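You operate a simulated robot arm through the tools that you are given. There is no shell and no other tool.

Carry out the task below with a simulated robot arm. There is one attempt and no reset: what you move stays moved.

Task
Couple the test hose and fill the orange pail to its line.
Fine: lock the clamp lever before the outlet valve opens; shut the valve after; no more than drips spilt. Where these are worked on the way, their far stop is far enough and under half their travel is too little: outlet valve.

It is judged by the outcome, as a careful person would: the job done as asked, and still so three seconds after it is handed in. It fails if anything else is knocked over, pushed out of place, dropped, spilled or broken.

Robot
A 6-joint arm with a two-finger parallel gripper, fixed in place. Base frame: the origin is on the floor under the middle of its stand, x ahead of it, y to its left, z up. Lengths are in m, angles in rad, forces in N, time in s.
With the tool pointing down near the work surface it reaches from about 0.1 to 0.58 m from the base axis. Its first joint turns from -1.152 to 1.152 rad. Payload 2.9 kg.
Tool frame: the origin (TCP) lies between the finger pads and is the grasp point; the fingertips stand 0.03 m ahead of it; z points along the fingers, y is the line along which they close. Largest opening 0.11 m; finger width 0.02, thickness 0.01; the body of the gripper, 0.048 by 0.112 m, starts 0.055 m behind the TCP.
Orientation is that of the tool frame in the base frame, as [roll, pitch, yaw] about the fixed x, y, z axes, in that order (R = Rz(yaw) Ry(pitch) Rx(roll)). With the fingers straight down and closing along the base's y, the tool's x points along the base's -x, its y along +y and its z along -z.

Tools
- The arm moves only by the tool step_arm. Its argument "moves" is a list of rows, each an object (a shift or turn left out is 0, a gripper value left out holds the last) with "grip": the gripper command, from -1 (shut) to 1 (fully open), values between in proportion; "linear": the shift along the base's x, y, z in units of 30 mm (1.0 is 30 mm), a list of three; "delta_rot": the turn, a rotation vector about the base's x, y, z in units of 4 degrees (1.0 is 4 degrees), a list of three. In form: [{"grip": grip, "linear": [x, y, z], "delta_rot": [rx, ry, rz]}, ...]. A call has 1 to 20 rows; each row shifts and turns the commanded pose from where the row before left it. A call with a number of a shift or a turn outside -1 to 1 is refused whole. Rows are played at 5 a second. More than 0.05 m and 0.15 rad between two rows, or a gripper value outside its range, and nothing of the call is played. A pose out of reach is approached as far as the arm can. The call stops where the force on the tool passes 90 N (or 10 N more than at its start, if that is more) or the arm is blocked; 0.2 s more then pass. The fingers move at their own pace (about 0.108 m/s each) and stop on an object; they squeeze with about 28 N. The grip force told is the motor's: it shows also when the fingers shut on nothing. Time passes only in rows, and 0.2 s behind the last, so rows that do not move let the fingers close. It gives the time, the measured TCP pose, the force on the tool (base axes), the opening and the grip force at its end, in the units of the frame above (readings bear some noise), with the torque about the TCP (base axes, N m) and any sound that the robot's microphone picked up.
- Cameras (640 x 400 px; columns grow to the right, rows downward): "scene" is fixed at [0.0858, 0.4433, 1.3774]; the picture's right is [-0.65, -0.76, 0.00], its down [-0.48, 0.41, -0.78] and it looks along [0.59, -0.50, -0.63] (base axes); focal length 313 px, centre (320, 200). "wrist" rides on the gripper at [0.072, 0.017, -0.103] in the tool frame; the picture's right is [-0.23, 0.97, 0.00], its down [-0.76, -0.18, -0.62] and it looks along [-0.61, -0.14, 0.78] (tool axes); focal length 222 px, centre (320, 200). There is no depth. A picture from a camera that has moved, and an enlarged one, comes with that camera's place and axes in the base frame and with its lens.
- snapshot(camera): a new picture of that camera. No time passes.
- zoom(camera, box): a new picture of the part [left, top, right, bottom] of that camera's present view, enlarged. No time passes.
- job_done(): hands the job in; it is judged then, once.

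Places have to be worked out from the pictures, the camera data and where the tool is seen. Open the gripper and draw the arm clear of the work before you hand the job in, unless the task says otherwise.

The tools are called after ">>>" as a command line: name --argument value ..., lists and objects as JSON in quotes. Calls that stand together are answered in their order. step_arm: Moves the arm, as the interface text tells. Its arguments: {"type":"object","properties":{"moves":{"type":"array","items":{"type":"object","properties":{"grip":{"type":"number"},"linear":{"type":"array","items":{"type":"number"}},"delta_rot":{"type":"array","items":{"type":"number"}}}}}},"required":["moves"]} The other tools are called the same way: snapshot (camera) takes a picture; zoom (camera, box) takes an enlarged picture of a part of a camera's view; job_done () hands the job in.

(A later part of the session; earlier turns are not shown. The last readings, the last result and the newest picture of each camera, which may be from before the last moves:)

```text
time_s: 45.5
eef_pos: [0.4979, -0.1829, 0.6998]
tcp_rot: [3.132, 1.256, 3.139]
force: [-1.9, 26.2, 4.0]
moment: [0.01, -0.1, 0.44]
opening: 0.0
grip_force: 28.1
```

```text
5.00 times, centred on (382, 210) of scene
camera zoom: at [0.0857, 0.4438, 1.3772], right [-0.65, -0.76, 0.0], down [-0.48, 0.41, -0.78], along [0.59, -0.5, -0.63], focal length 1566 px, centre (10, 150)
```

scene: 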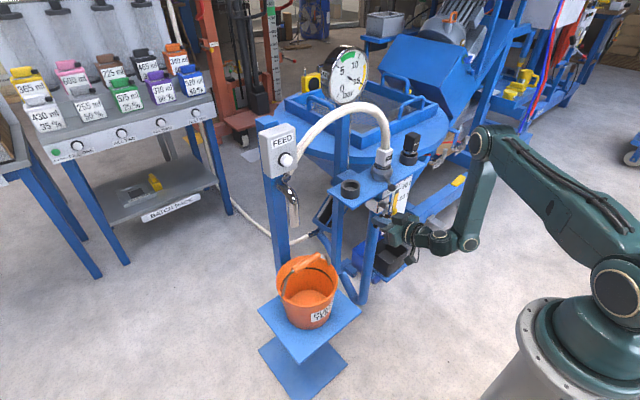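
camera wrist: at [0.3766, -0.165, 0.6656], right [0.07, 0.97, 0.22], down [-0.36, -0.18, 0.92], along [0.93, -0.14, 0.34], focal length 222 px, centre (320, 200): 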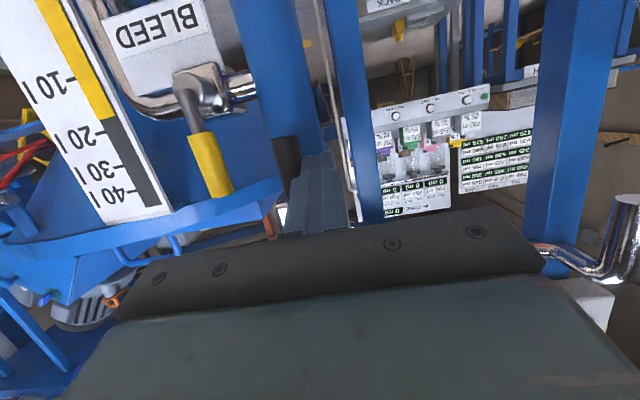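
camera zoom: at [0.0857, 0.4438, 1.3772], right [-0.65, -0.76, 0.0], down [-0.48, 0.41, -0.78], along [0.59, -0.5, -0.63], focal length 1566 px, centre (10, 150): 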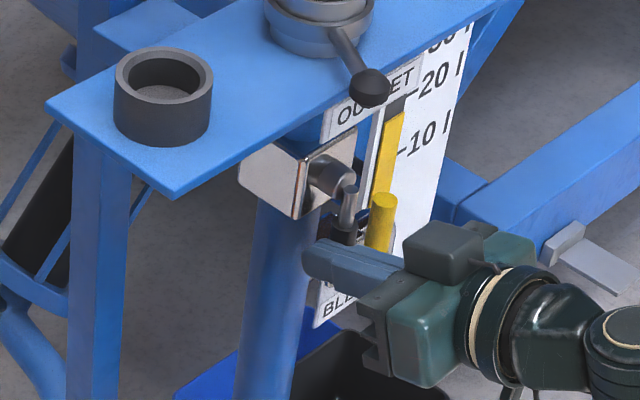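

The outlet valve is at its far stop (26 N against it) and nothing flows yet. I back off, withdraw in front of the shelf, and rise toward the FEED button.

>>> step_arm --moves '[{"grip": -1, "linear": [0, 0.3, 0]}, {"linear": [-0.2, 0.5, 0]}, {"linear": [-0.4, 0.8, 0]}, {"linear": [-0.4, 0.9, 0.2]}, {"linear": [-0.2, 0.9, 0.6]}, {"linear": [0, 0.3, 0.9]}, {"linear": [0, 0, 0.9]}, {"linear": [0, 0, 0.9]}, {"linear": [0, 0, 0]}]'

>>> snapshot --camera "scene"

>>> snapshot --camera "wrist"

```text
time_s: 47.5
eef_pos: [0.5027, -0.0935, 0.8034]
tcp_rot: [3.141, 1.26, 3.138]
force: [0.7, 1.0, -1.0]
moment: [-0.01, -0.03, 0.0]
opening: 0.0001
grip_force: 27.9
out of reach, approached as far as the arm can: row 4, 5, 6
```

```text
taken
```

scene: 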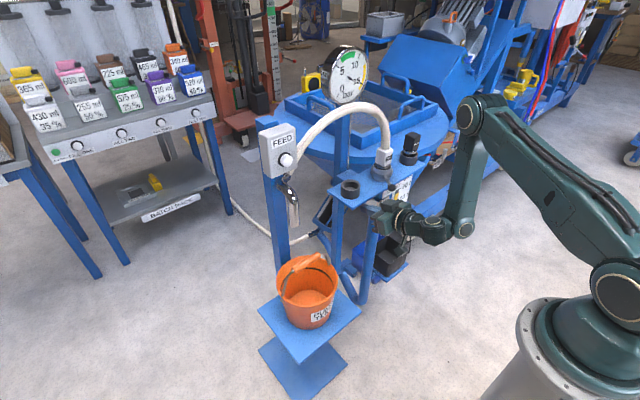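

```text
taken
camera wrist: at [0.3819, -0.0776, 0.7678], right [0.07, 0.97, 0.22], down [-0.36, -0.18, 0.92], along [0.93, -0.14, 0.34], focal length 222 px, centre (320, 200)
```

wrist: 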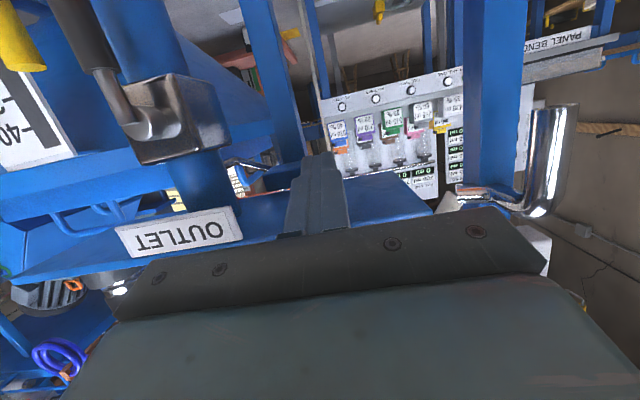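

The inward retreat was limited, and the fingertip is still just under the shelf edge (no contact). I retract straight back in -x before any more rising.

>>> step_arm --moves '[{"grip": -1, "linear": [-0.3, 0, -0.1]}, {"linear": [-0.4, 0, 0]}, {"linear": [-0.4, 0, 0]}, {"linear": [0, 0, 0]}]'

```text
time_s: 48.5
eef_pos: [0.4934, -0.1041, 0.8062]
tcp_rot: [3.14, 1.253, 3.141]
force: [0.8, -0.4, 0.5]
moment: [-0.01, 0.0, 0.01]
opening: 0.0002
grip_force: 28.3
out of reach, approached as far as the arm can: row 1, 2, 3
```

The wrist is at its inner reach limit in this near-horizontal pose. I tilt back toward 52° while drawing back and slightly +y/down, which keeps clear of the knob and frees the reach.

>>> step_arm --moves '[{"grip": -1, "linear": [0, 0.25, -0.2], "delta_rot": [0, 0.8, 0]}, {"linear": [-0.1, 0.25, -0.1], "delta_rot": [0, 0.9, 0]}, {"linear": [-0.3, 0.25, 0], "delta_rot": [0, 0.9, 0]}, {"linear": [-0.3, 0.25, 0], "delta_rot": [0, 0.9, 0]}, {"linear": [-0.4, 0, 0], "delta_rot": [0, 0.9, 0]}, {"linear": [-0.3, 0, 0]}, {"linear": [0, 0, 0]}]'

>>> zoom --camera "scene" --box '[344, 130, 440, 230]'

```text
time_s: 50.0
eef_pos: [0.4508, -0.0743, 0.7972]
tcp_rot: [-3.141, 0.952, 3.14]
force: [-0.5, -0.2, 0.2]
moment: [-0.04, 0.02, 0.01]
opening: 0.0002
grip_force: 27.6
```

```text
4.00 times, centred on (392, 180) of scene
camera zoom: at [0.0858, 0.4433, 1.3774], right [-0.65, -0.76, 0.0], down [-0.48, 0.41, -0.78], along [0.59, -0.5, -0.63], focal length 1253 px, centre (32, 280)
```

zoom: 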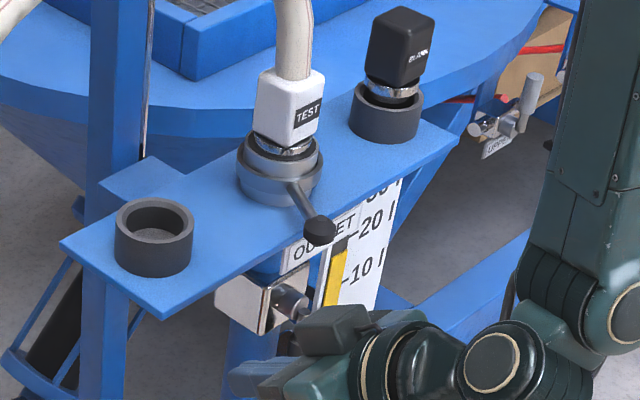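

Clear of the shelf now at (0.451,-0.074,0.797). I rise to button height, then move +y while tilting toward horizontal, stopping short of the FEED box.

>>> step_arm --moves '[{"grip": -1, "linear": [0, 0, 0.9]}, {"linear": [0, 0, 0.9]}, {"linear": [0, 0, 0.9]}, {"linear": [0, 0, 0.9]}, {"linear": [0, 0, 0.9]}, {"linear": [0, 0, 0.9]}, {"linear": [0, 0, 0.9]}, {"linear": [0.2, 0.95, 0.1], "delta_rot": [0, -1, 0]}, {"linear": [0.2, 0.95, 0], "delta_rot": [0, -1, 0]}, {"linear": [0.2, 0.95, 0], "delta_rot": [0, -1, 0]}, {"linear": [0.2, 0.95, 0], "delta_rot": [0, -1, 0]}, {"linear": [0.2, 0.95, 0], "delta_rot": [0, -1, 0]}, {"linear": [0.2, 0.95, 0], "delta_rot": [0, -1, 0]}, {"linear": [0.2, 0, 0]}, {"linear": [0, 0, 0]}]'

>>> snapshot --camera "scene"

>>> snapshot --camera "wrist"

```text
time_s: 53.2
eef_pos: [0.4924, 0.0976, 0.988]
tcp_rot: [-3.142, 1.371, 3.142]
force: [-0.1, -0.2, -0.3]
moment: [0.01, 0.02, 0.01]
opening: 0.0001
grip_force: 28.4
```

```text
taken
```

scene: 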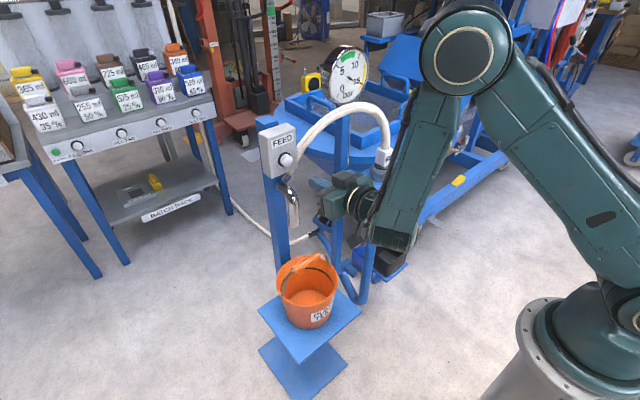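

```text
taken
camera wrist: at [0.3767, 0.1136, 0.9386], right [0.05, 0.97, 0.22], down [-0.46, -0.18, 0.87], along [0.89, -0.14, 0.44], focal length 222 px, centre (320, 200)
```

wrist: 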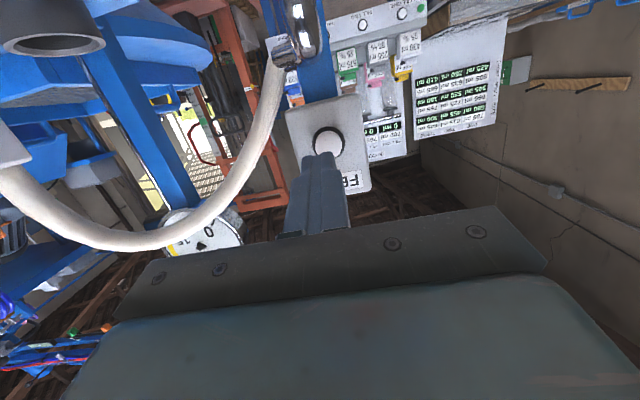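

The finger is lined up near the FEED button. I zoom to check the alignment and the button's shape.

>>> zoom --camera "wrist" --box '[270, 80, 390, 200]'

>>> zoom --camera "scene" --box '[250, 115, 380, 235]'

```text
3.33 times, centred on (330, 140) of wrist
camera zoom: at [0.3767, 0.1136, 0.9386], right [0.05, 0.97, 0.22], down [-0.46, -0.18, 0.87], along [0.89, -0.14, 0.44], focal length 740 px, centre (287, 400)
```

zoom: 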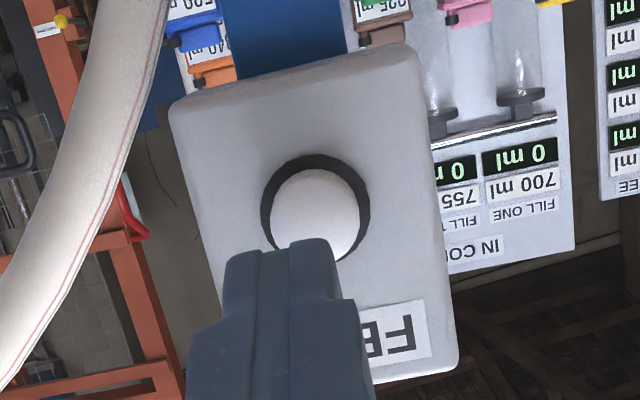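

```text
3.33 times, centred on (315, 175) of scene
camera zoom: at [0.0858, 0.4433, 1.3774], right [-0.65, -0.76, 0.0], down [-0.48, 0.41, -0.78], along [0.59, -0.5, -0.63], focal length 1044 px, centre (337, 283)
```

zoom: 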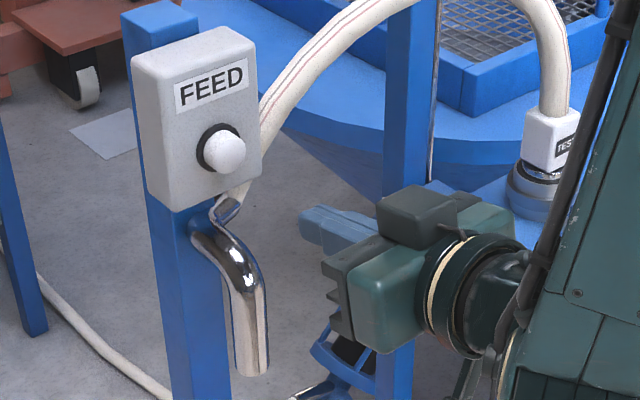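

I align the fingertip to the button centre (y≈0.0995, z≈0.9925) and approach to just short of the dome.

>>> step_arm --moves '[{"grip": -1, "linear": [0.5, 0.06, 0.35]}, {"linear": [0.6, 0, 0]}, {"linear": [0.6, 0, 0]}, {"linear": [0.3, 0, 0]}, {"linear": [0, 0, 0]}]'

>>> zoom --camera "scene" --box '[250, 115, 380, 235]'

>>> zoom --camera "wrist" --box '[270, 80, 390, 200]'

>>> snapshot --camera "scene"

```text
time_s: 54.5
eef_pos: [0.553, 0.0994, 0.9988]
tcp_rot: [-3.139, 1.37, -3.14]
force: [0.3, 0.2, 0.2]
moment: [0.02, -0.02, 0.0]
opening: 0.0
grip_force: 28.3
```

```text
3.33 times, centred on (315, 175) of scene
camera zoom: at [0.0858, 0.4433, 1.3774], right [-0.65, -0.76, 0.0], down [-0.48, 0.41, -0.78], along [0.59, -0.5, -0.63], focal length 1044 px, centre (337, 283)
```

zoom: 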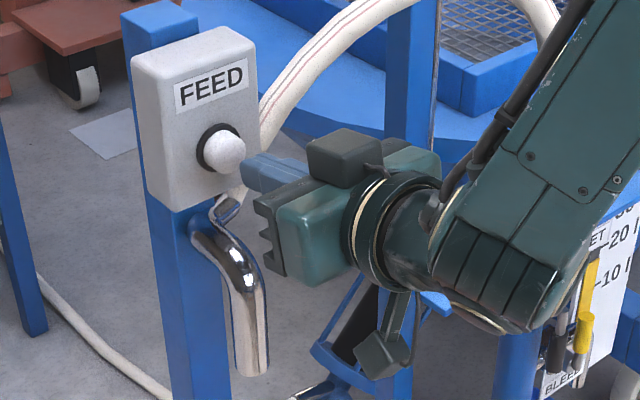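

```text
3.33 times, centred on (330, 140) of wrist
camera zoom: at [0.4369, 0.1152, 0.9495], right [0.05, 0.97, 0.22], down [-0.46, -0.18, 0.87], along [0.89, -0.14, 0.44], focal length 740 px, centre (287, 400)
```

zoom: 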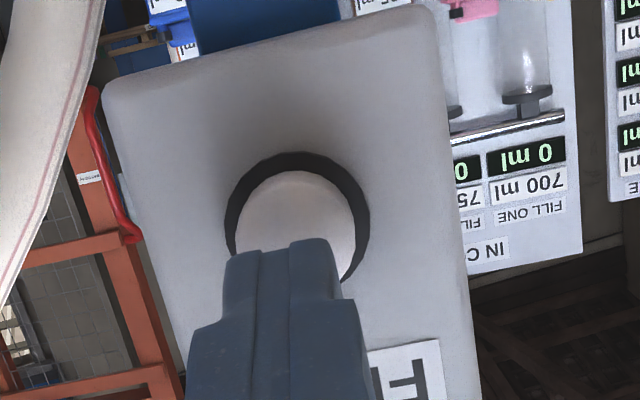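

```text
taken
```

scene: 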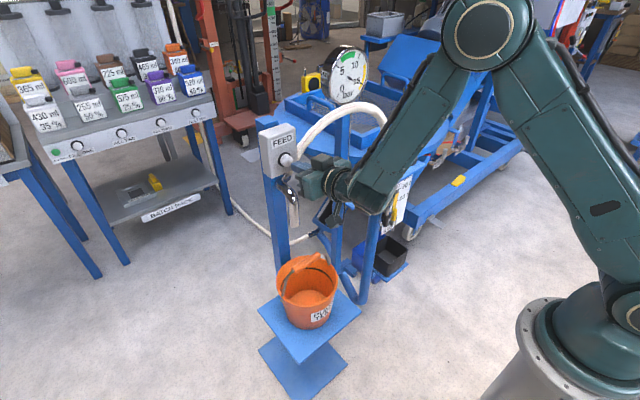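

Fingertip is nearly touching the dome and both pail and valve remain visible. I press in slowly and check force and pail.

>>> step_arm --moves '[{"grip": -1, "linear": [0.1, 0, 0]}, {"linear": [0.1, 0, 0]}, {"linear": [0.1, 0, 0]}]'

>>> zoom --camera "scene" --box '[255, 140, 355, 335]'

```text
time_s: 55.2
eef_pos: [0.5616, 0.0992, 0.9971]
tcp_rot: [-3.141, 1.37, 3.139]
force: [-0.1, 0.9, 0.8]
moment: [-0.03, -0.03, -0.01]
opening: 0.0002
grip_force: 28.1
```

```text
2.05 times, centred on (305, 238) of scene
camera zoom: at [0.0858, 0.4433, 1.3774], right [-0.65, -0.76, 0.0], down [-0.48, 0.41, -0.78], along [0.59, -0.5, -0.63], focal length 642 px, centre (351, 123)
```

zoom: 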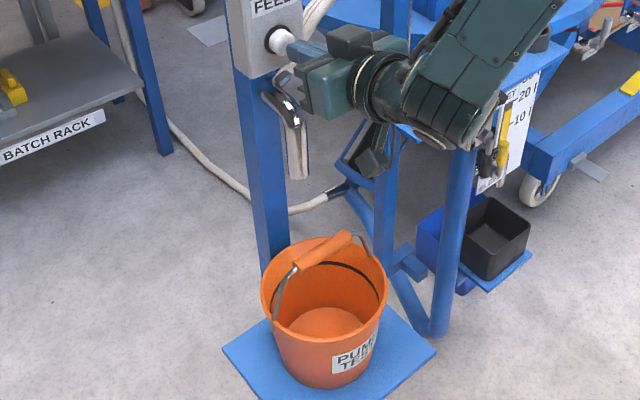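

No contact yet; I continue in small steps.

>>> step_arm --moves '[{"grip": -1, "linear": [0.08, 0, 0]}, {"linear": [0.08, 0, 0]}]'

>>> zoom --camera "scene" --box '[255, 140, 355, 335]'

```text
time_s: 55.9
eef_pos: [0.566, 0.099, 0.998]
tcp_rot: [-3.138, 1.37, -3.14]
force: [-0.6, 0.4, -0.8]
moment: [-0.03, 0.01, -0.03]
opening: 0.0
grip_force: 28.4
```

```text
2.05 times, centred on (305, 238) of scene
camera zoom: at [0.0858, 0.4433, 1.3774], right [-0.65, -0.76, 0.0], down [-0.48, 0.41, -0.78], along [0.59, -0.5, -0.63], focal length 642 px, centre (351, 123)
```

zoom: 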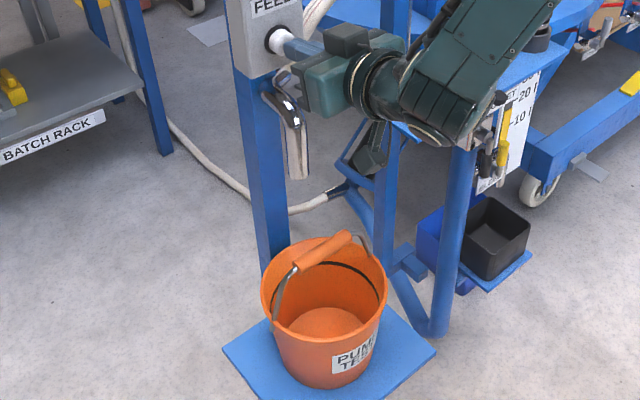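

>>> zoom --camera "scene" --box '[265, 130, 325, 190]'

>>> step_arm --moves '[{"grip": -1, "linear": [0.08, 0, 0]}]'

>>> zoom --camera "scene" --box '[255, 140, 355, 335]'

```text
6.67 times, centred on (295, 160) of scene
camera zoom: at [0.0858, 0.4433, 1.3774], right [-0.65, -0.76, 0.0], down [-0.48, 0.41, -0.78], along [0.59, -0.5, -0.63], focal length 2088 px, centre (487, 467)
```

zoom: 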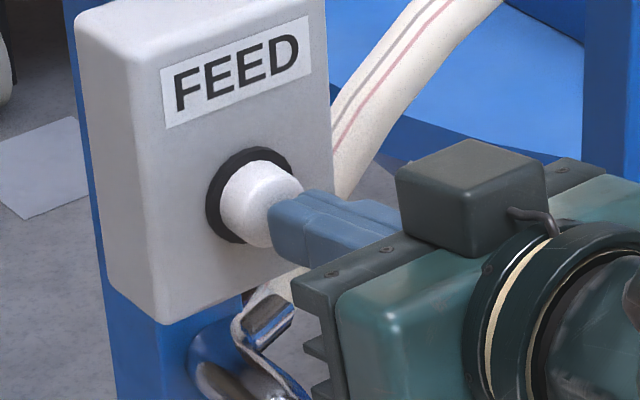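

```text
time_s: 56.2
eef_pos: [0.5695, 0.0982, 0.9984]
tcp_rot: [3.14, 1.37, 3.139]
force: [-0.1, 0.3, -0.7]
moment: [0.0, 0.04, 0.01]
opening: 0.0
grip_force: 28.3
```

```text
2.05 times, centred on (305, 238) of scene
camera zoom: at [0.0858, 0.4433, 1.3774], right [-0.65, -0.76, 0.0], down [-0.48, 0.41, -0.78], along [0.59, -0.5, -0.63], focal length 642 px, centre (351, 123)
```

zoom: 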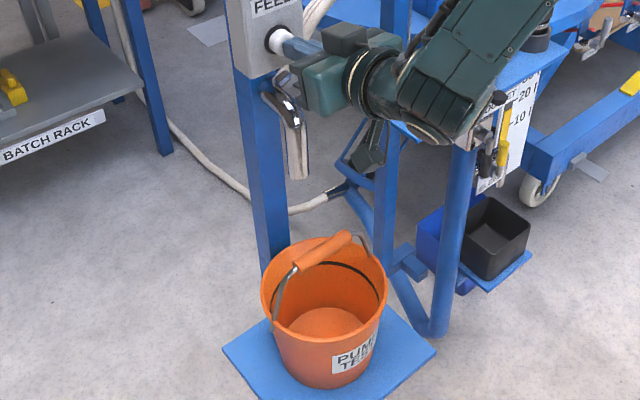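

Tip is right at the dome, still no force or flow. I keep pressing 2–3 mm at a time.

>>> step_arm --moves '[{"grip": -1, "linear": [0.1, 0, 0]}]'

>>> zoom --camera "scene" --box '[265, 130, 325, 190]'

>>> zoom --camera "scene" --box '[265, 180, 345, 335]'

```text
time_s: 56.6
eef_pos: [0.5719, 0.0996, 0.9994]
tcp_rot: [-3.136, 1.37, -3.138]
force: [-1.5, 0.0, 0.3]
moment: [-0.01, 0.03, 0.02]
opening: 0.0001
grip_force: 28.0
```

```text
6.67 times, centred on (295, 160) of scene
camera zoom: at [0.0858, 0.4433, 1.3774], right [-0.65, -0.76, 0.0], down [-0.48, 0.41, -0.78], along [0.59, -0.5, -0.63], focal length 2088 px, centre (487, 467)
```

zoom: 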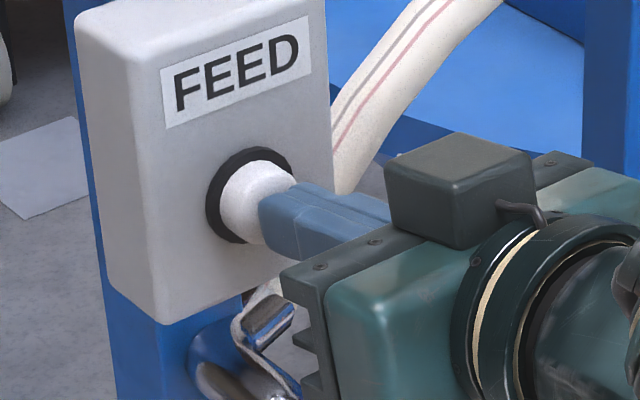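

```text
2.58 times, centred on (305, 258) of scene
camera zoom: at [0.0858, 0.4433, 1.3774], right [-0.65, -0.76, 0.0], down [-0.48, 0.41, -0.78], along [0.59, -0.5, -0.63], focal length 808 px, centre (359, 52)
```

zoom: 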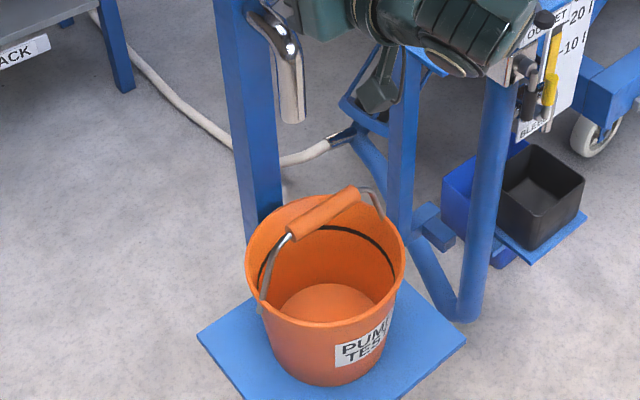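

A first touch (-1.5 N). Pressing a further 3 mm.

>>> step_arm --moves '[{"grip": -1, "linear": [0.1, 0, 0]}]'

>>> zoom --camera "scene" --box '[265, 180, 345, 335]'

```text
time_s: 57.0
eef_pos: [0.5757, 0.1005, 0.9985]
tcp_rot: [3.14, 1.368, 3.139]
force: [-3.4, 1.4, -0.2]
moment: [0.01, 0.04, 0.04]
opening: 0.0
grip_force: 27.7
heard: click
```

```text
2.58 times, centred on (305, 258) of scene
camera zoom: at [0.0857, 0.4433, 1.3774], right [-0.65, -0.76, 0.0], down [-0.48, 0.41, -0.78], along [0.59, -0.5, -0.63], focal length 808 px, centre (359, 52)
```

zoom: 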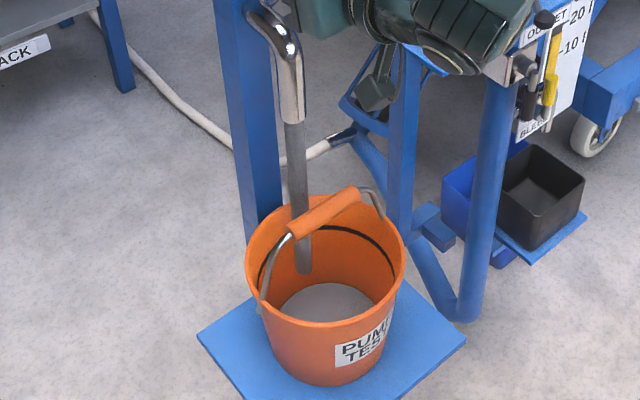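

Click heard and grey liquid is flowing into the pail. I hold the button and watch the level closely; first a magnified baseline.

>>> zoom --camera "scene" --box '[273, 245, 341, 335]'

>>> step_arm --moves '[{"grip": -1, "linear": [0, 0, 0]}, {"linear": [0, 0, 0]}]'

>>> zoom --camera "scene" --box '[273, 245, 341, 335]'

```text
4.44 times, centred on (307, 290) of scene
camera zoom: at [0.0857, 0.4433, 1.3774], right [-0.65, -0.76, 0.0], down [-0.48, 0.41, -0.78], along [0.59, -0.5, -0.63], focal length 1392 px, centre (378, -200)
```

zoom: 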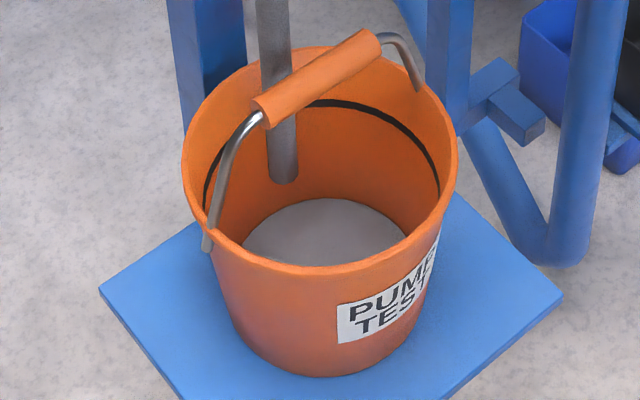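

```text
time_s: 57.6
eef_pos: [0.5748, 0.0984, 0.9981]
tcp_rot: [3.141, 1.371, 3.14]
force: [-3.3, 0.2, -0.6]
moment: [0.04, 0.03, 0.04]
opening: 0.0
grip_force: 28.2
```

```text
4.44 times, centred on (307, 290) of scene
camera zoom: at [0.0857, 0.4433, 1.3774], right [-0.65, -0.76, 0.0], down [-0.48, 0.41, -0.78], along [0.59, -0.5, -0.63], focal length 1392 px, centre (378, -200)
```

zoom: 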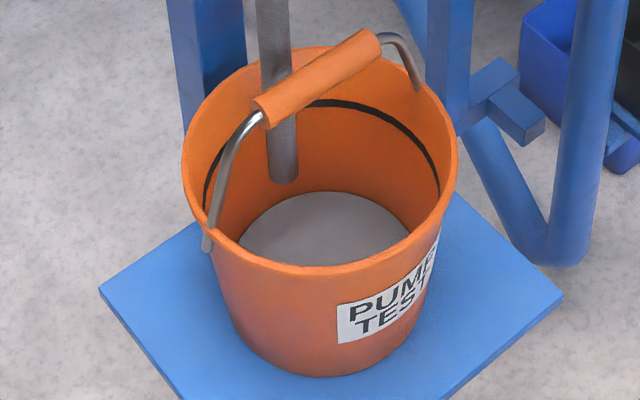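

Level's back edge rose ~7 px in 0.6 s (from ~198 to ~191), with the line at ~104. I hold for another ~1.8 s and re-measure.

>>> step_arm --moves '[{"grip": -1, "linear": [0, 0, 0]}, {"linear": [0, 0, 0]}, {"linear": [0, 0, 0]}, {"linear": [0, 0, 0]}, {"linear": [0, 0, 0]}, {"linear": [0, 0, 0]}, {"linear": [0, 0, 0]}, {"linear": [0, 0, 0]}]'

>>> zoom --camera "scene" --box '[273, 245, 341, 335]'

>>> snapshot --camera "scene"

```text
time_s: 59.5
eef_pos: [0.5757, 0.0985, 0.9992]
tcp_rot: [-3.14, 1.372, -3.141]
force: [-3.8, 1.6, -0.6]
moment: [-0.02, 0.0, 0.02]
opening: 0.0
grip_force: 28.1
```

```text
4.44 times, centred on (307, 290) of scene
camera zoom: at [0.0858, 0.4433, 1.3774], right [-0.65, -0.76, 0.0], down [-0.48, 0.41, -0.78], along [0.59, -0.5, -0.63], focal length 1392 px, centre (378, -200)
```

zoom: 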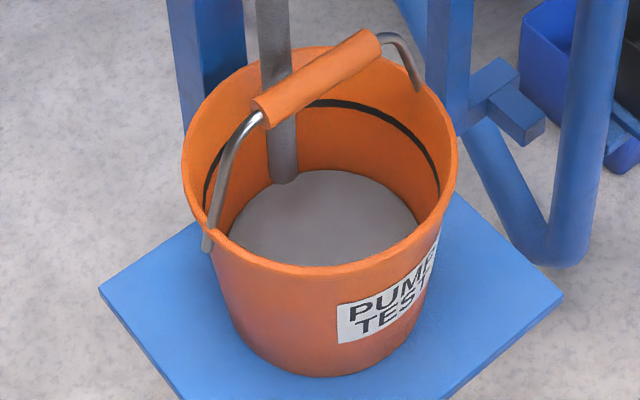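

```text
taken
```

scene: 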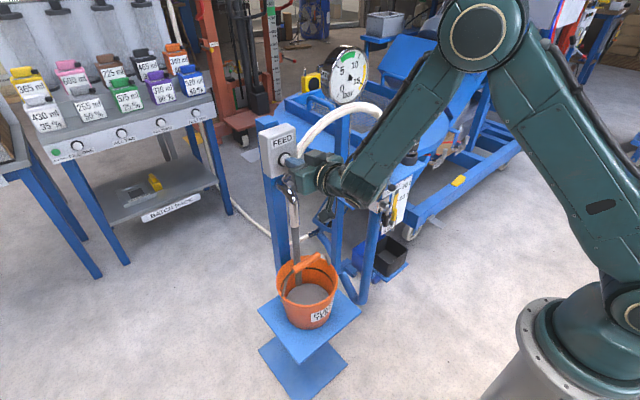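

At 59.5 s the back edge is at ~170, rising ~11 px/s with ~66 px to go. With plenty of margin, I now test whether releasing the button stops the flow (hold vs toggle).

>>> step_arm --moves '[{"grip": -1, "linear": [-0.25, 0, 0]}]'

>>> zoom --camera "scene" --box '[265, 180, 345, 335]'

>>> zoom --camera "scene" --box '[265, 130, 325, 190]'

```text
time_s: 59.9
eef_pos: [0.568, 0.0997, 0.9986]
tcp_rot: [-3.141, 1.372, 3.142]
force: [-0.3, 0.1, 0.3]
moment: [0.01, 0.02, 0.01]
opening: 0.0
grip_force: 28.2
```

```text
2.58 times, centred on (305, 258) of scene
camera zoom: at [0.0858, 0.4433, 1.3774], right [-0.65, -0.76, 0.0], down [-0.48, 0.41, -0.78], along [0.59, -0.5, -0.63], focal length 808 px, centre (359, 52)
```

zoom: 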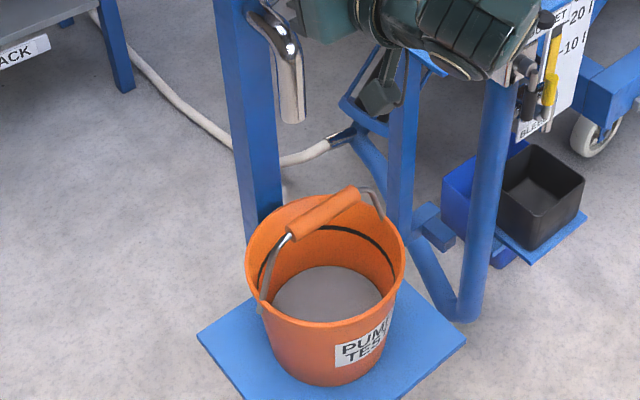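

```text
6.67 times, centred on (295, 160) of scene
camera zoom: at [0.0858, 0.4433, 1.3774], right [-0.65, -0.76, 0.0], down [-0.48, 0.41, -0.78], along [0.59, -0.5, -0.63], focal length 2088 px, centre (487, 467)
```

zoom: 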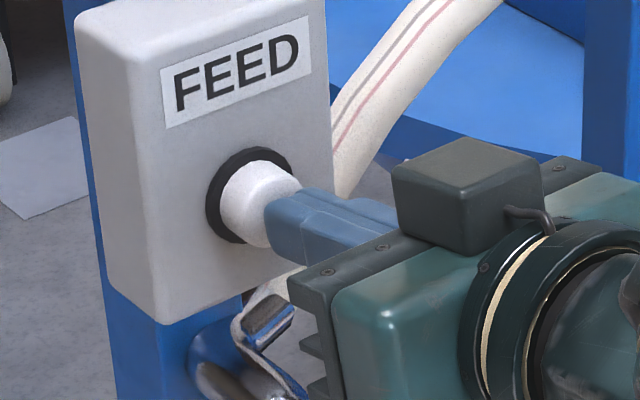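

Releasing stops the flow at once: it is hold-to-run. I measure the resting level at high magnification.

>>> zoom --camera "scene" --box '[281, 250, 337, 300]'

```text
8.00 times, centred on (309, 275) of scene
camera zoom: at [0.0858, 0.4433, 1.3774], right [-0.65, -0.76, 0.0], down [-0.48, 0.41, -0.78], along [0.59, -0.5, -0.63], focal length 2506 px, centre (408, -400)
```

zoom: 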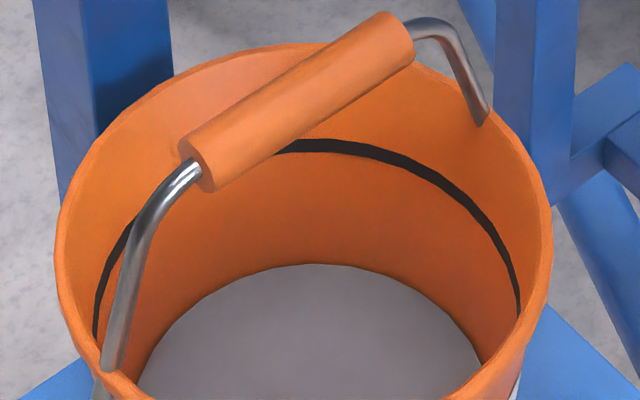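

By geometry the level must rise ~63 mm more (≈1.1 L at ≈0.16 L/s ≈ 7 s). I press again and hold about 4 s, then re-measure.

>>> step_arm --moves '[{"grip": -1, "linear": [0.25, 0, 0]}, {"linear": [0, 0, 0]}, {"linear": [0, 0, 0]}, {"linear": [0, 0, 0]}, {"linear": [0, 0, 0]}, {"linear": [0, 0, 0]}, {"linear": [0, 0, 0]}, {"linear": [0, 0, 0]}, {"linear": [0, 0, 0]}, {"linear": [0, 0, 0]}, {"linear": [0, 0, 0]}, {"linear": [0, 0, 0]}, {"linear": [0, 0, 0]}, {"linear": [0, 0, 0]}, {"linear": [0, 0, 0]}, {"linear": [0, 0, 0]}, {"linear": [0, 0, 0]}, {"linear": [0, 0, 0]}, {"linear": [0, 0, 0]}]'

>>> zoom --camera "scene" --box '[281, 250, 337, 300]'

>>> zoom --camera "scene" --box '[255, 130, 415, 335]'

```text
time_s: 63.9
eef_pos: [0.5755, 0.0996, 0.9977]
tcp_rot: [-3.141, 1.371, -3.141]
force: [-1.6, -0.4, 0.1]
moment: [0.01, -0.04, -0.03]
opening: 0.0
grip_force: 27.7
heard: click
```

```text
8.00 times, centred on (309, 275) of scene
camera zoom: at [0.0857, 0.4433, 1.3774], right [-0.65, -0.76, 0.0], down [-0.48, 0.41, -0.78], along [0.59, -0.5, -0.63], focal length 2506 px, centre (408, -400)
```

zoom: 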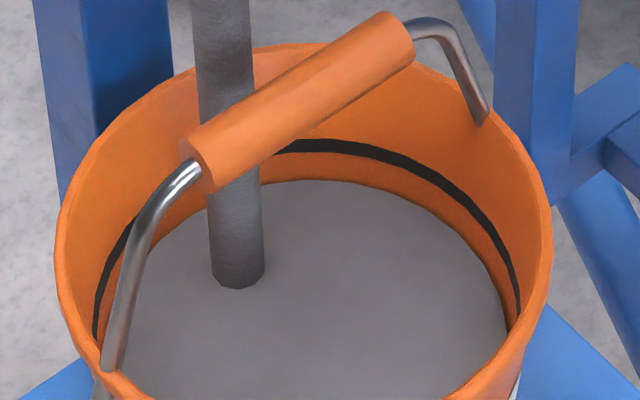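

```text
1.95 times, centred on (335, 232) of scene
camera zoom: at [0.0857, 0.4433, 1.3774], right [-0.65, -0.76, 0.0], down [-0.48, 0.41, -0.78], along [0.59, -0.5, -0.63], focal length 611 px, centre (291, 137)
```

zoom: 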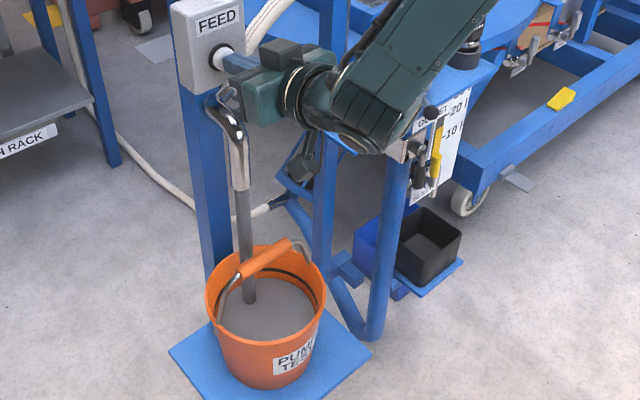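

Level edge is at ~181 vs the line centre ~146 (≈21 px/s). I hold 1.2 s more and release within the same call, then measure.

>>> step_arm --moves '[{"grip": -1, "linear": [0, 0, 0]}, {"linear": [0, 0, 0]}, {"linear": [0, 0, 0]}, {"linear": [0, 0, 0]}, {"linear": [0, 0, 0]}, {"linear": [-0.25, 0, 0]}, {"linear": [0, 0, 0]}]'

>>> zoom --camera "scene" --box '[281, 250, 337, 300]'

>>> zoom --camera "scene" --box '[255, 130, 415, 335]'

```text
time_s: 65.5
eef_pos: [0.5681, 0.0995, 0.9994]
tcp_rot: [-3.141, 1.37, 3.141]
force: [-0.1, 0.3, 0.5]
moment: [-0.05, -0.03, 0.02]
opening: 0.0
grip_force: 27.5
```

```text
8.00 times, centred on (309, 275) of scene
camera zoom: at [0.0858, 0.4433, 1.3774], right [-0.65, -0.76, 0.0], down [-0.48, 0.41, -0.78], along [0.59, -0.5, -0.63], focal length 2506 px, centre (408, -400)
```

zoom: 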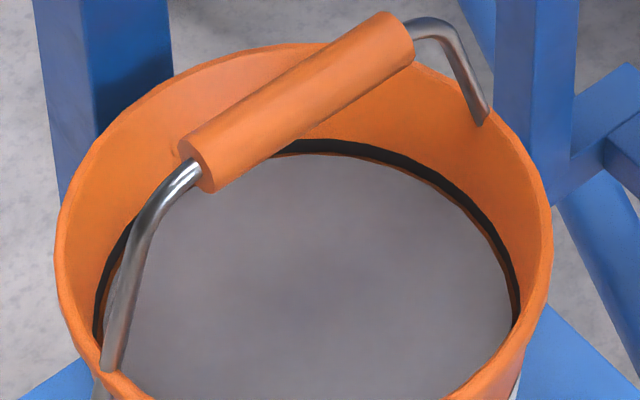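

```text
1.95 times, centred on (335, 232) of scene
camera zoom: at [0.0858, 0.4433, 1.3774], right [-0.65, -0.76, 0.0], down [-0.48, 0.41, -0.78], along [0.59, -0.5, -0.63], focal length 611 px, centre (291, 137)
```

zoom: 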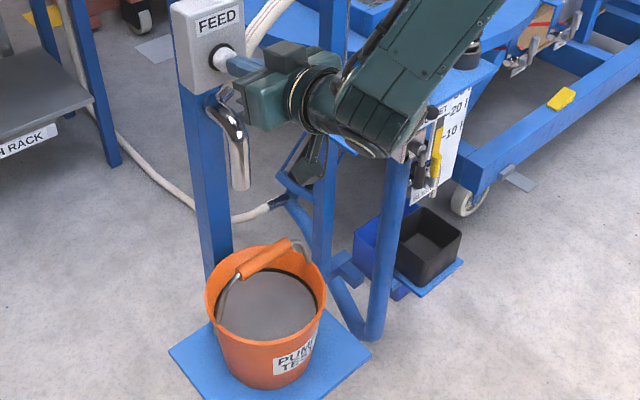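

The flow is stopped and the surface is just at the lower edge of the black line. I zoom further to judge the remaining gap.

>>> zoom --camera "scene" --box '[309, 260, 341, 280]'

>>> zoom --camera "scene" --box '[285, 270, 317, 290]'

```text
16.00 times, centred on (325, 270) of scene
camera zoom: at [0.0858, 0.4433, 1.3774], right [-0.65, -0.76, 0.0], down [-0.48, 0.41, -0.78], along [0.59, -0.5, -0.63], focal length 5012 px, centre (240, -920)
```

zoom: 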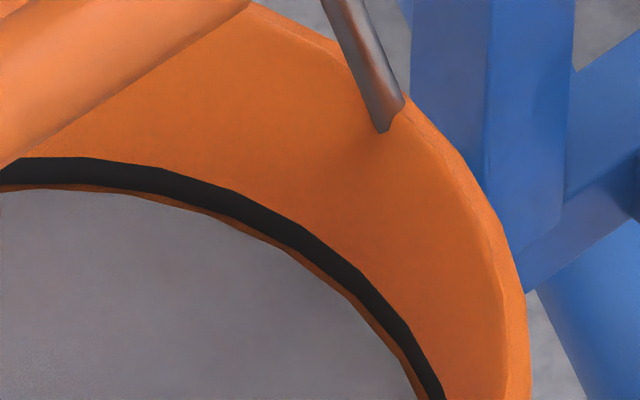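

```text
16.00 times, centred on (301, 280) of scene
camera zoom: at [0.0858, 0.4433, 1.3774], right [-0.65, -0.76, 0.0], down [-0.48, 0.41, -0.78], along [0.59, -0.5, -0.63], focal length 5012 px, centre (624, -1080)
```

zoom: 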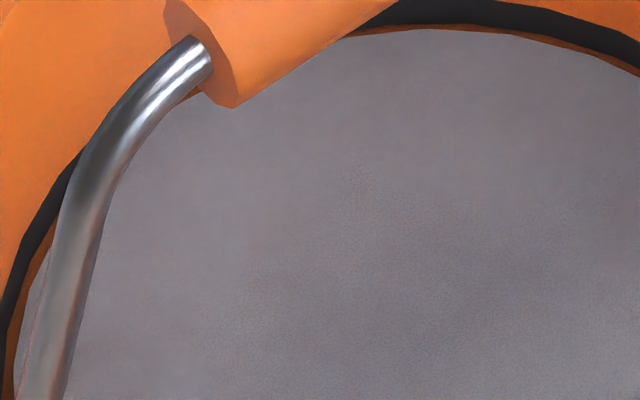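

The surface is ~4 px (16x) below the line's lower edge, ~17 px from its centre, i.e. about 0.4 s of flow. I give one short pulse.

>>> step_arm --moves '[{"grip": -1, "linear": [0.25, 0, 0]}, {"linear": [0, 0, 0]}, {"linear": [-0.25, 0, 0]}, {"linear": [0, 0, 0]}]'

>>> zoom --camera "scene" --box '[309, 260, 341, 280]'

>>> zoom --camera "scene" --box '[281, 250, 337, 300]'

```text
time_s: 66.5
eef_pos: [0.5671, 0.0997, 0.9993]
tcp_rot: [-3.141, 1.368, -3.141]
force: [0.5, 0.2, 0.0]
moment: [0.0, -0.05, 0.0]
opening: 0.0001
grip_force: 28.2
heard: click
```

```text
16.00 times, centred on (325, 270) of scene
camera zoom: at [0.0858, 0.4433, 1.3774], right [-0.65, -0.76, 0.0], down [-0.48, 0.41, -0.78], along [0.59, -0.5, -0.63], focal length 5012 px, centre (240, -920)
```

zoom: 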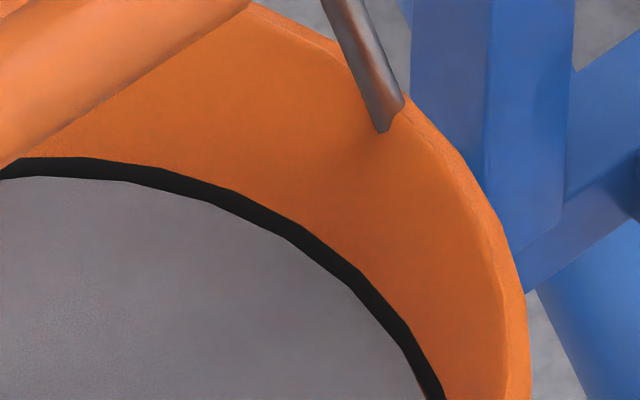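

```text
8.00 times, centred on (309, 275) of scene
camera zoom: at [0.0858, 0.4433, 1.3774], right [-0.65, -0.76, 0.0], down [-0.48, 0.41, -0.78], along [0.59, -0.5, -0.63], focal length 2506 px, centre (408, -400)
```

zoom: 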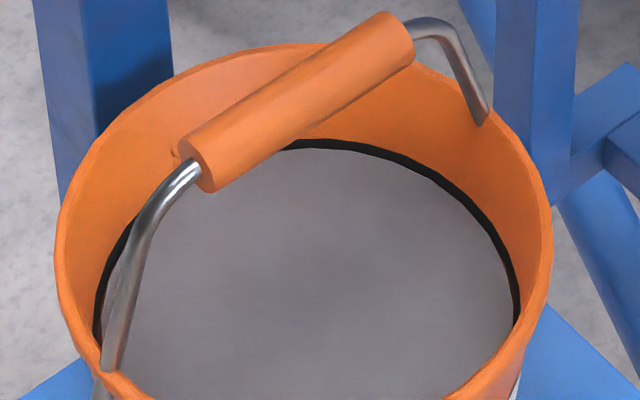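

The surface is now inside the line band, ~1.3 mm below its centre. One minimal tap brings it to the middle.

>>> step_arm --moves '[{"grip": -1, "linear": [0.25, 0, 0]}, {"linear": [-0.25, 0, 0]}, {"linear": [0, 0, 0]}]'

>>> zoom --camera "scene" --box '[309, 260, 341, 280]'

>>> snapshot --camera "scene"

```text
time_s: 67.2
eef_pos: [0.5681, 0.0996, 0.9989]
tcp_rot: [3.14, 1.368, -3.141]
force: [-0.2, 1.3, -0.3]
moment: [0.0, 0.02, -0.04]
opening: 0.0003
grip_force: 28.0
heard: click
```

```text
16.00 times, centred on (325, 270) of scene
camera zoom: at [0.0858, 0.4433, 1.3774], right [-0.65, -0.76, 0.0], down [-0.48, 0.41, -0.78], along [0.59, -0.5, -0.63], focal length 5012 px, centre (240, -920)
```

zoom: 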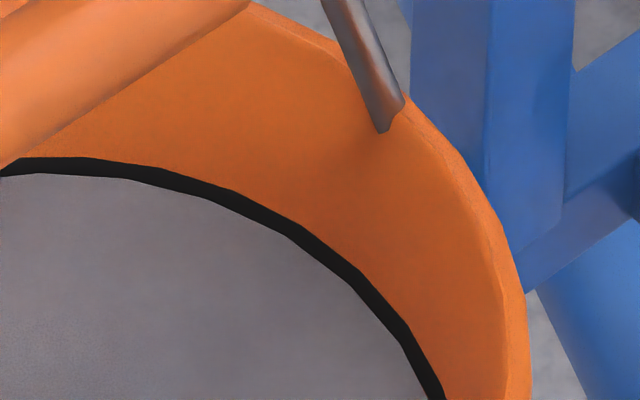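

```text
taken
```

scene: 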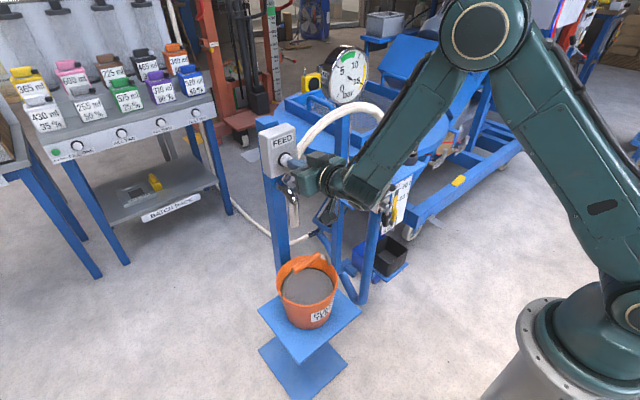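

The surface is at the middle of the line band with the flow off. Now I retreat from the button, tilt back for reach, and travel in front of the rig toward the outlet valve to shut it.

>>> step_arm --moves '[{"grip": -1, "linear": [-0.6, 0, 0]}, {"linear": [-0.9, 0, 0]}, {"linear": [-0.9, 0, 0], "delta_rot": [0, 1, 0]}, {"linear": [-0.5, -0.5, 0], "delta_rot": [0, 1, 0]}, {"linear": [-0.5, -0.9, 0], "delta_rot": [0, 1, 0]}, {"linear": [-0.4, -0.9, 0], "delta_rot": [0, 1, 0]}, {"linear": [0, -0.9, 0], "delta_rot": [0, 1, 0]}, {"linear": [0, -0.9, 0], "delta_rot": [0, 1, 0]}, {"linear": [0, -0.95, 0]}, {"linear": [0, -0.95, 0]}, {"linear": [0, -0.95, 0]}, {"linear": [0, -0.95, 0]}, {"linear": [0, -0.95, 0]}, {"linear": [0, -0.95, 0]}, {"linear": [-0.2, -0.9, -0.3]}, {"linear": [-0.2, -0.35, -0.8]}, {"linear": [-0.1, 0, -0.9]}, {"linear": [-0.1, 0, -0.9]}, {"linear": [-0.1, 0, -0.9]}, {"linear": [-0.1, 0, -0.9]}]'

>>> snapshot --camera "wrist"

>>> snapshot --camera "scene"

```text
time_s: 71.5
eef_pos: [0.4293, -0.2318, 0.8582]
tcp_rot: [-3.14, 0.954, 3.14]
force: [0.0, 0.2, -0.5]
moment: [0.03, 0.04, 0.02]
opening: 0.0
grip_force: 28.5
```

```text
taken
camera wrist: at [0.3026, -0.2154, 0.8603], right [0.13, 0.97, 0.18], down [-0.07, -0.18, 0.98], along [0.99, -0.14, 0.04], focal length 222 px, centre (320, 200)
```

wrist: 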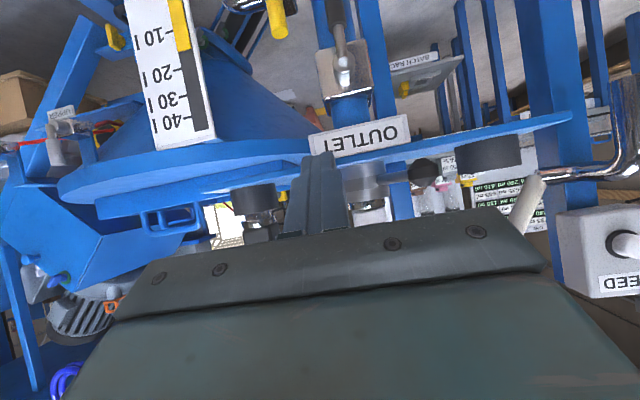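

```text
taken
```

scene: 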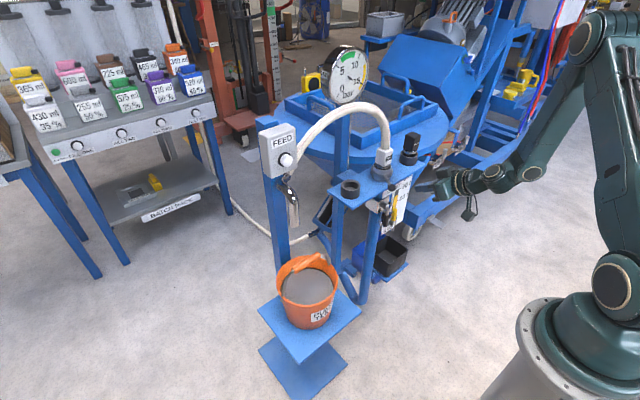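

At (0.429,-0.232,0.858), in front of the valve. The handle hangs straight down; the yellow bleed handle is ~6 cm to its -y side. I lower and tilt to ~72° in front, lined up in the gap between them.

>>> step_arm --moves '[{"grip": -1, "linear": [0.1, 0, -0.9], "delta_rot": [0, -0.9, 0]}, {"linear": [0.1, 0, -0.9], "delta_rot": [0, -0.9, 0]}, {"linear": [0.1, 0, -0.9], "delta_rot": [0, -0.9, 0]}, {"linear": [0.1, 0, -0.9], "delta_rot": [0, -0.9, 0]}, {"linear": [0.1, 0, -0.9], "delta_rot": [0, -0.8, 0]}, {"linear": [0, 0, -0.7]}, {"linear": [0, 0, 0]}]'

>>> snapshot --camera "wrist"

>>> zoom --camera "scene" --box '[344, 150, 440, 250]'

```text
time_s: 73.0
eef_pos: [0.4447, -0.232, 0.7015]
tcp_rot: [3.141, 1.258, -3.14]
force: [-0.1, 0.1, -0.5]
moment: [-0.01, 0.0, 0.01]
opening: 0.0
grip_force: 27.8
```

```text
taken
camera wrist: at [0.3242, -0.2164, 0.6656], right [0.07, 0.97, 0.22], down [-0.36, -0.18, 0.92], along [0.93, -0.14, 0.34], focal length 222 px, centre (320, 200)
```

wrist: 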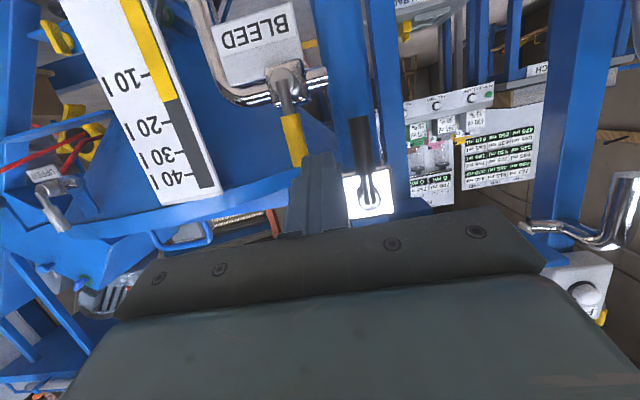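

```text
4.00 times, centred on (392, 200) of scene
camera zoom: at [0.0858, 0.4433, 1.3774], right [-0.65, -0.76, 0.0], down [-0.48, 0.41, -0.78], along [0.59, -0.5, -0.63], focal length 1253 px, centre (32, 200)
```

zoom: 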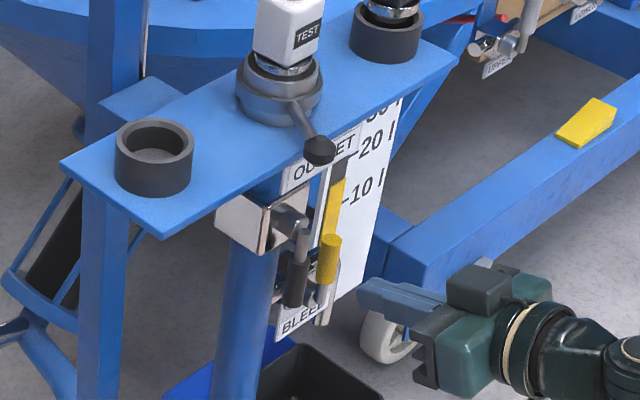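

I zoom to check the gap between the yellow bleed handle and the black outlet handle relative to the finger line.

>>> zoom --camera "wrist" --box '[240, 70, 420, 240]'

>>> zoom --camera "scene" --box '[374, 190, 424, 240]'

```text
2.35 times, centred on (330, 155) of wrist
camera zoom: at [0.3242, -0.2164, 0.6656], right [0.07, 0.97, 0.22], down [-0.36, -0.18, 0.92], along [0.93, -0.14, 0.34], focal length 523 px, centre (296, 306)
```

zoom: 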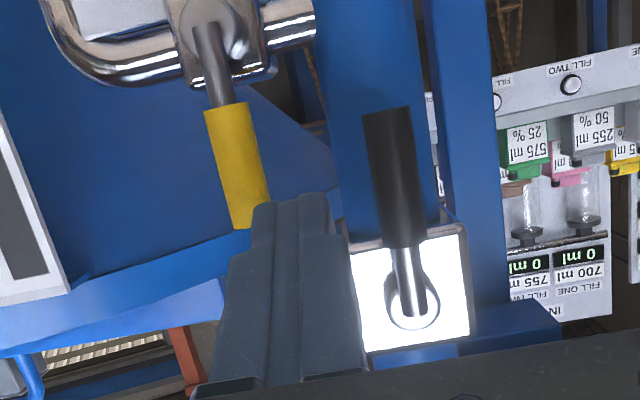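

```text
8.00 times, centred on (399, 215) of scene
camera zoom: at [0.0858, 0.4433, 1.3774], right [-0.65, -0.76, 0.0], down [-0.48, 0.41, -0.78], along [0.59, -0.5, -0.63], focal length 2506 px, centre (-312, 80)
```

zoom: 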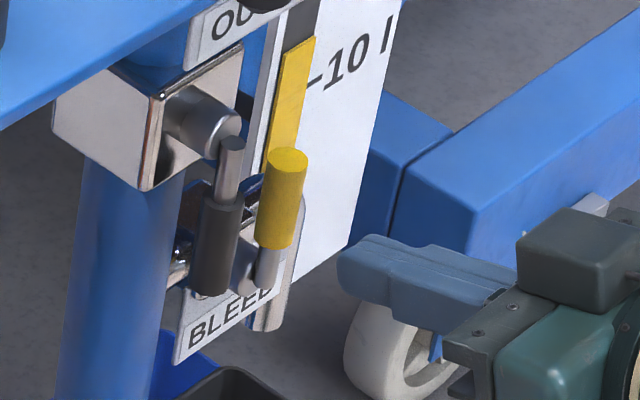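

Gap between the yellow (right edge ≈ -0.248) and black handle (left edge ≈ -0.2095) is ~38 mm; I centre at y≈-0.229 and insert the closed fingers straight forward.

>>> step_arm --moves '[{"grip": -1, "linear": [0.1, 0.09, 0]}, {"linear": [0.4, 0, 0]}, {"linear": [0.4, 0, 0]}, {"linear": [0.4, 0, 0]}, {"linear": [0.42, 0, 0]}, {"linear": [0, 0, 0]}]'

>>> zoom --camera "wrist" --box '[240, 70, 420, 240]'

>>> zoom --camera "scene" --box '[374, 190, 424, 240]'

```text
time_s: 74.5
eef_pos: [0.4967, -0.2299, 0.7005]
tcp_rot: [-3.14, 1.257, -3.141]
force: [-0.3, 0.6, -0.7]
moment: [-0.02, 0.02, -0.02]
opening: 0.0
grip_force: 27.8
```

```text
2.35 times, centred on (330, 155) of wrist
camera zoom: at [0.3762, -0.2134, 0.6653], right [0.07, 0.97, 0.22], down [-0.36, -0.18, 0.92], along [0.93, -0.14, 0.34], focal length 523 px, centre (296, 306)
```

zoom: 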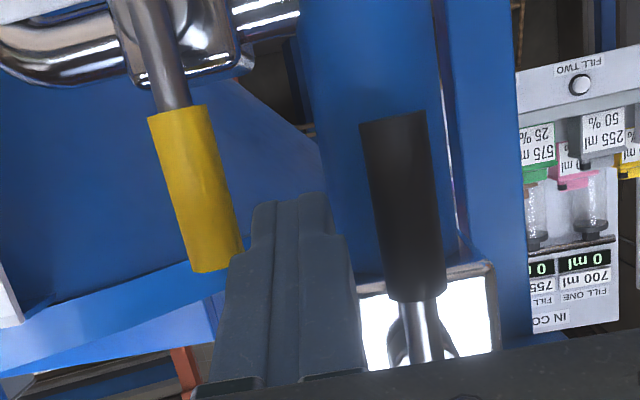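

```text
8.00 times, centred on (399, 215) of scene
camera zoom: at [0.0858, 0.4433, 1.3774], right [-0.65, -0.76, 0.0], down [-0.48, 0.41, -0.78], along [0.59, -0.5, -0.63], focal length 2506 px, centre (-312, 80)
```

zoom: 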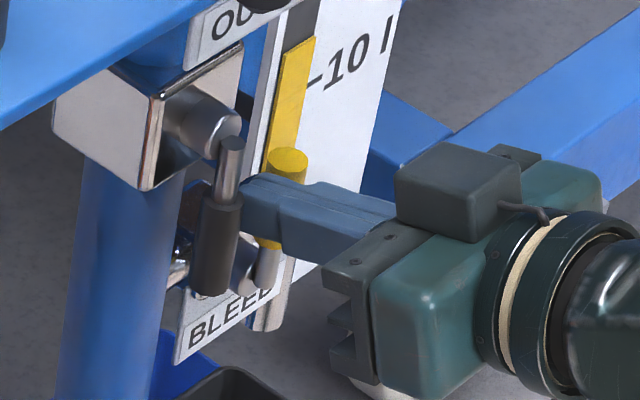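

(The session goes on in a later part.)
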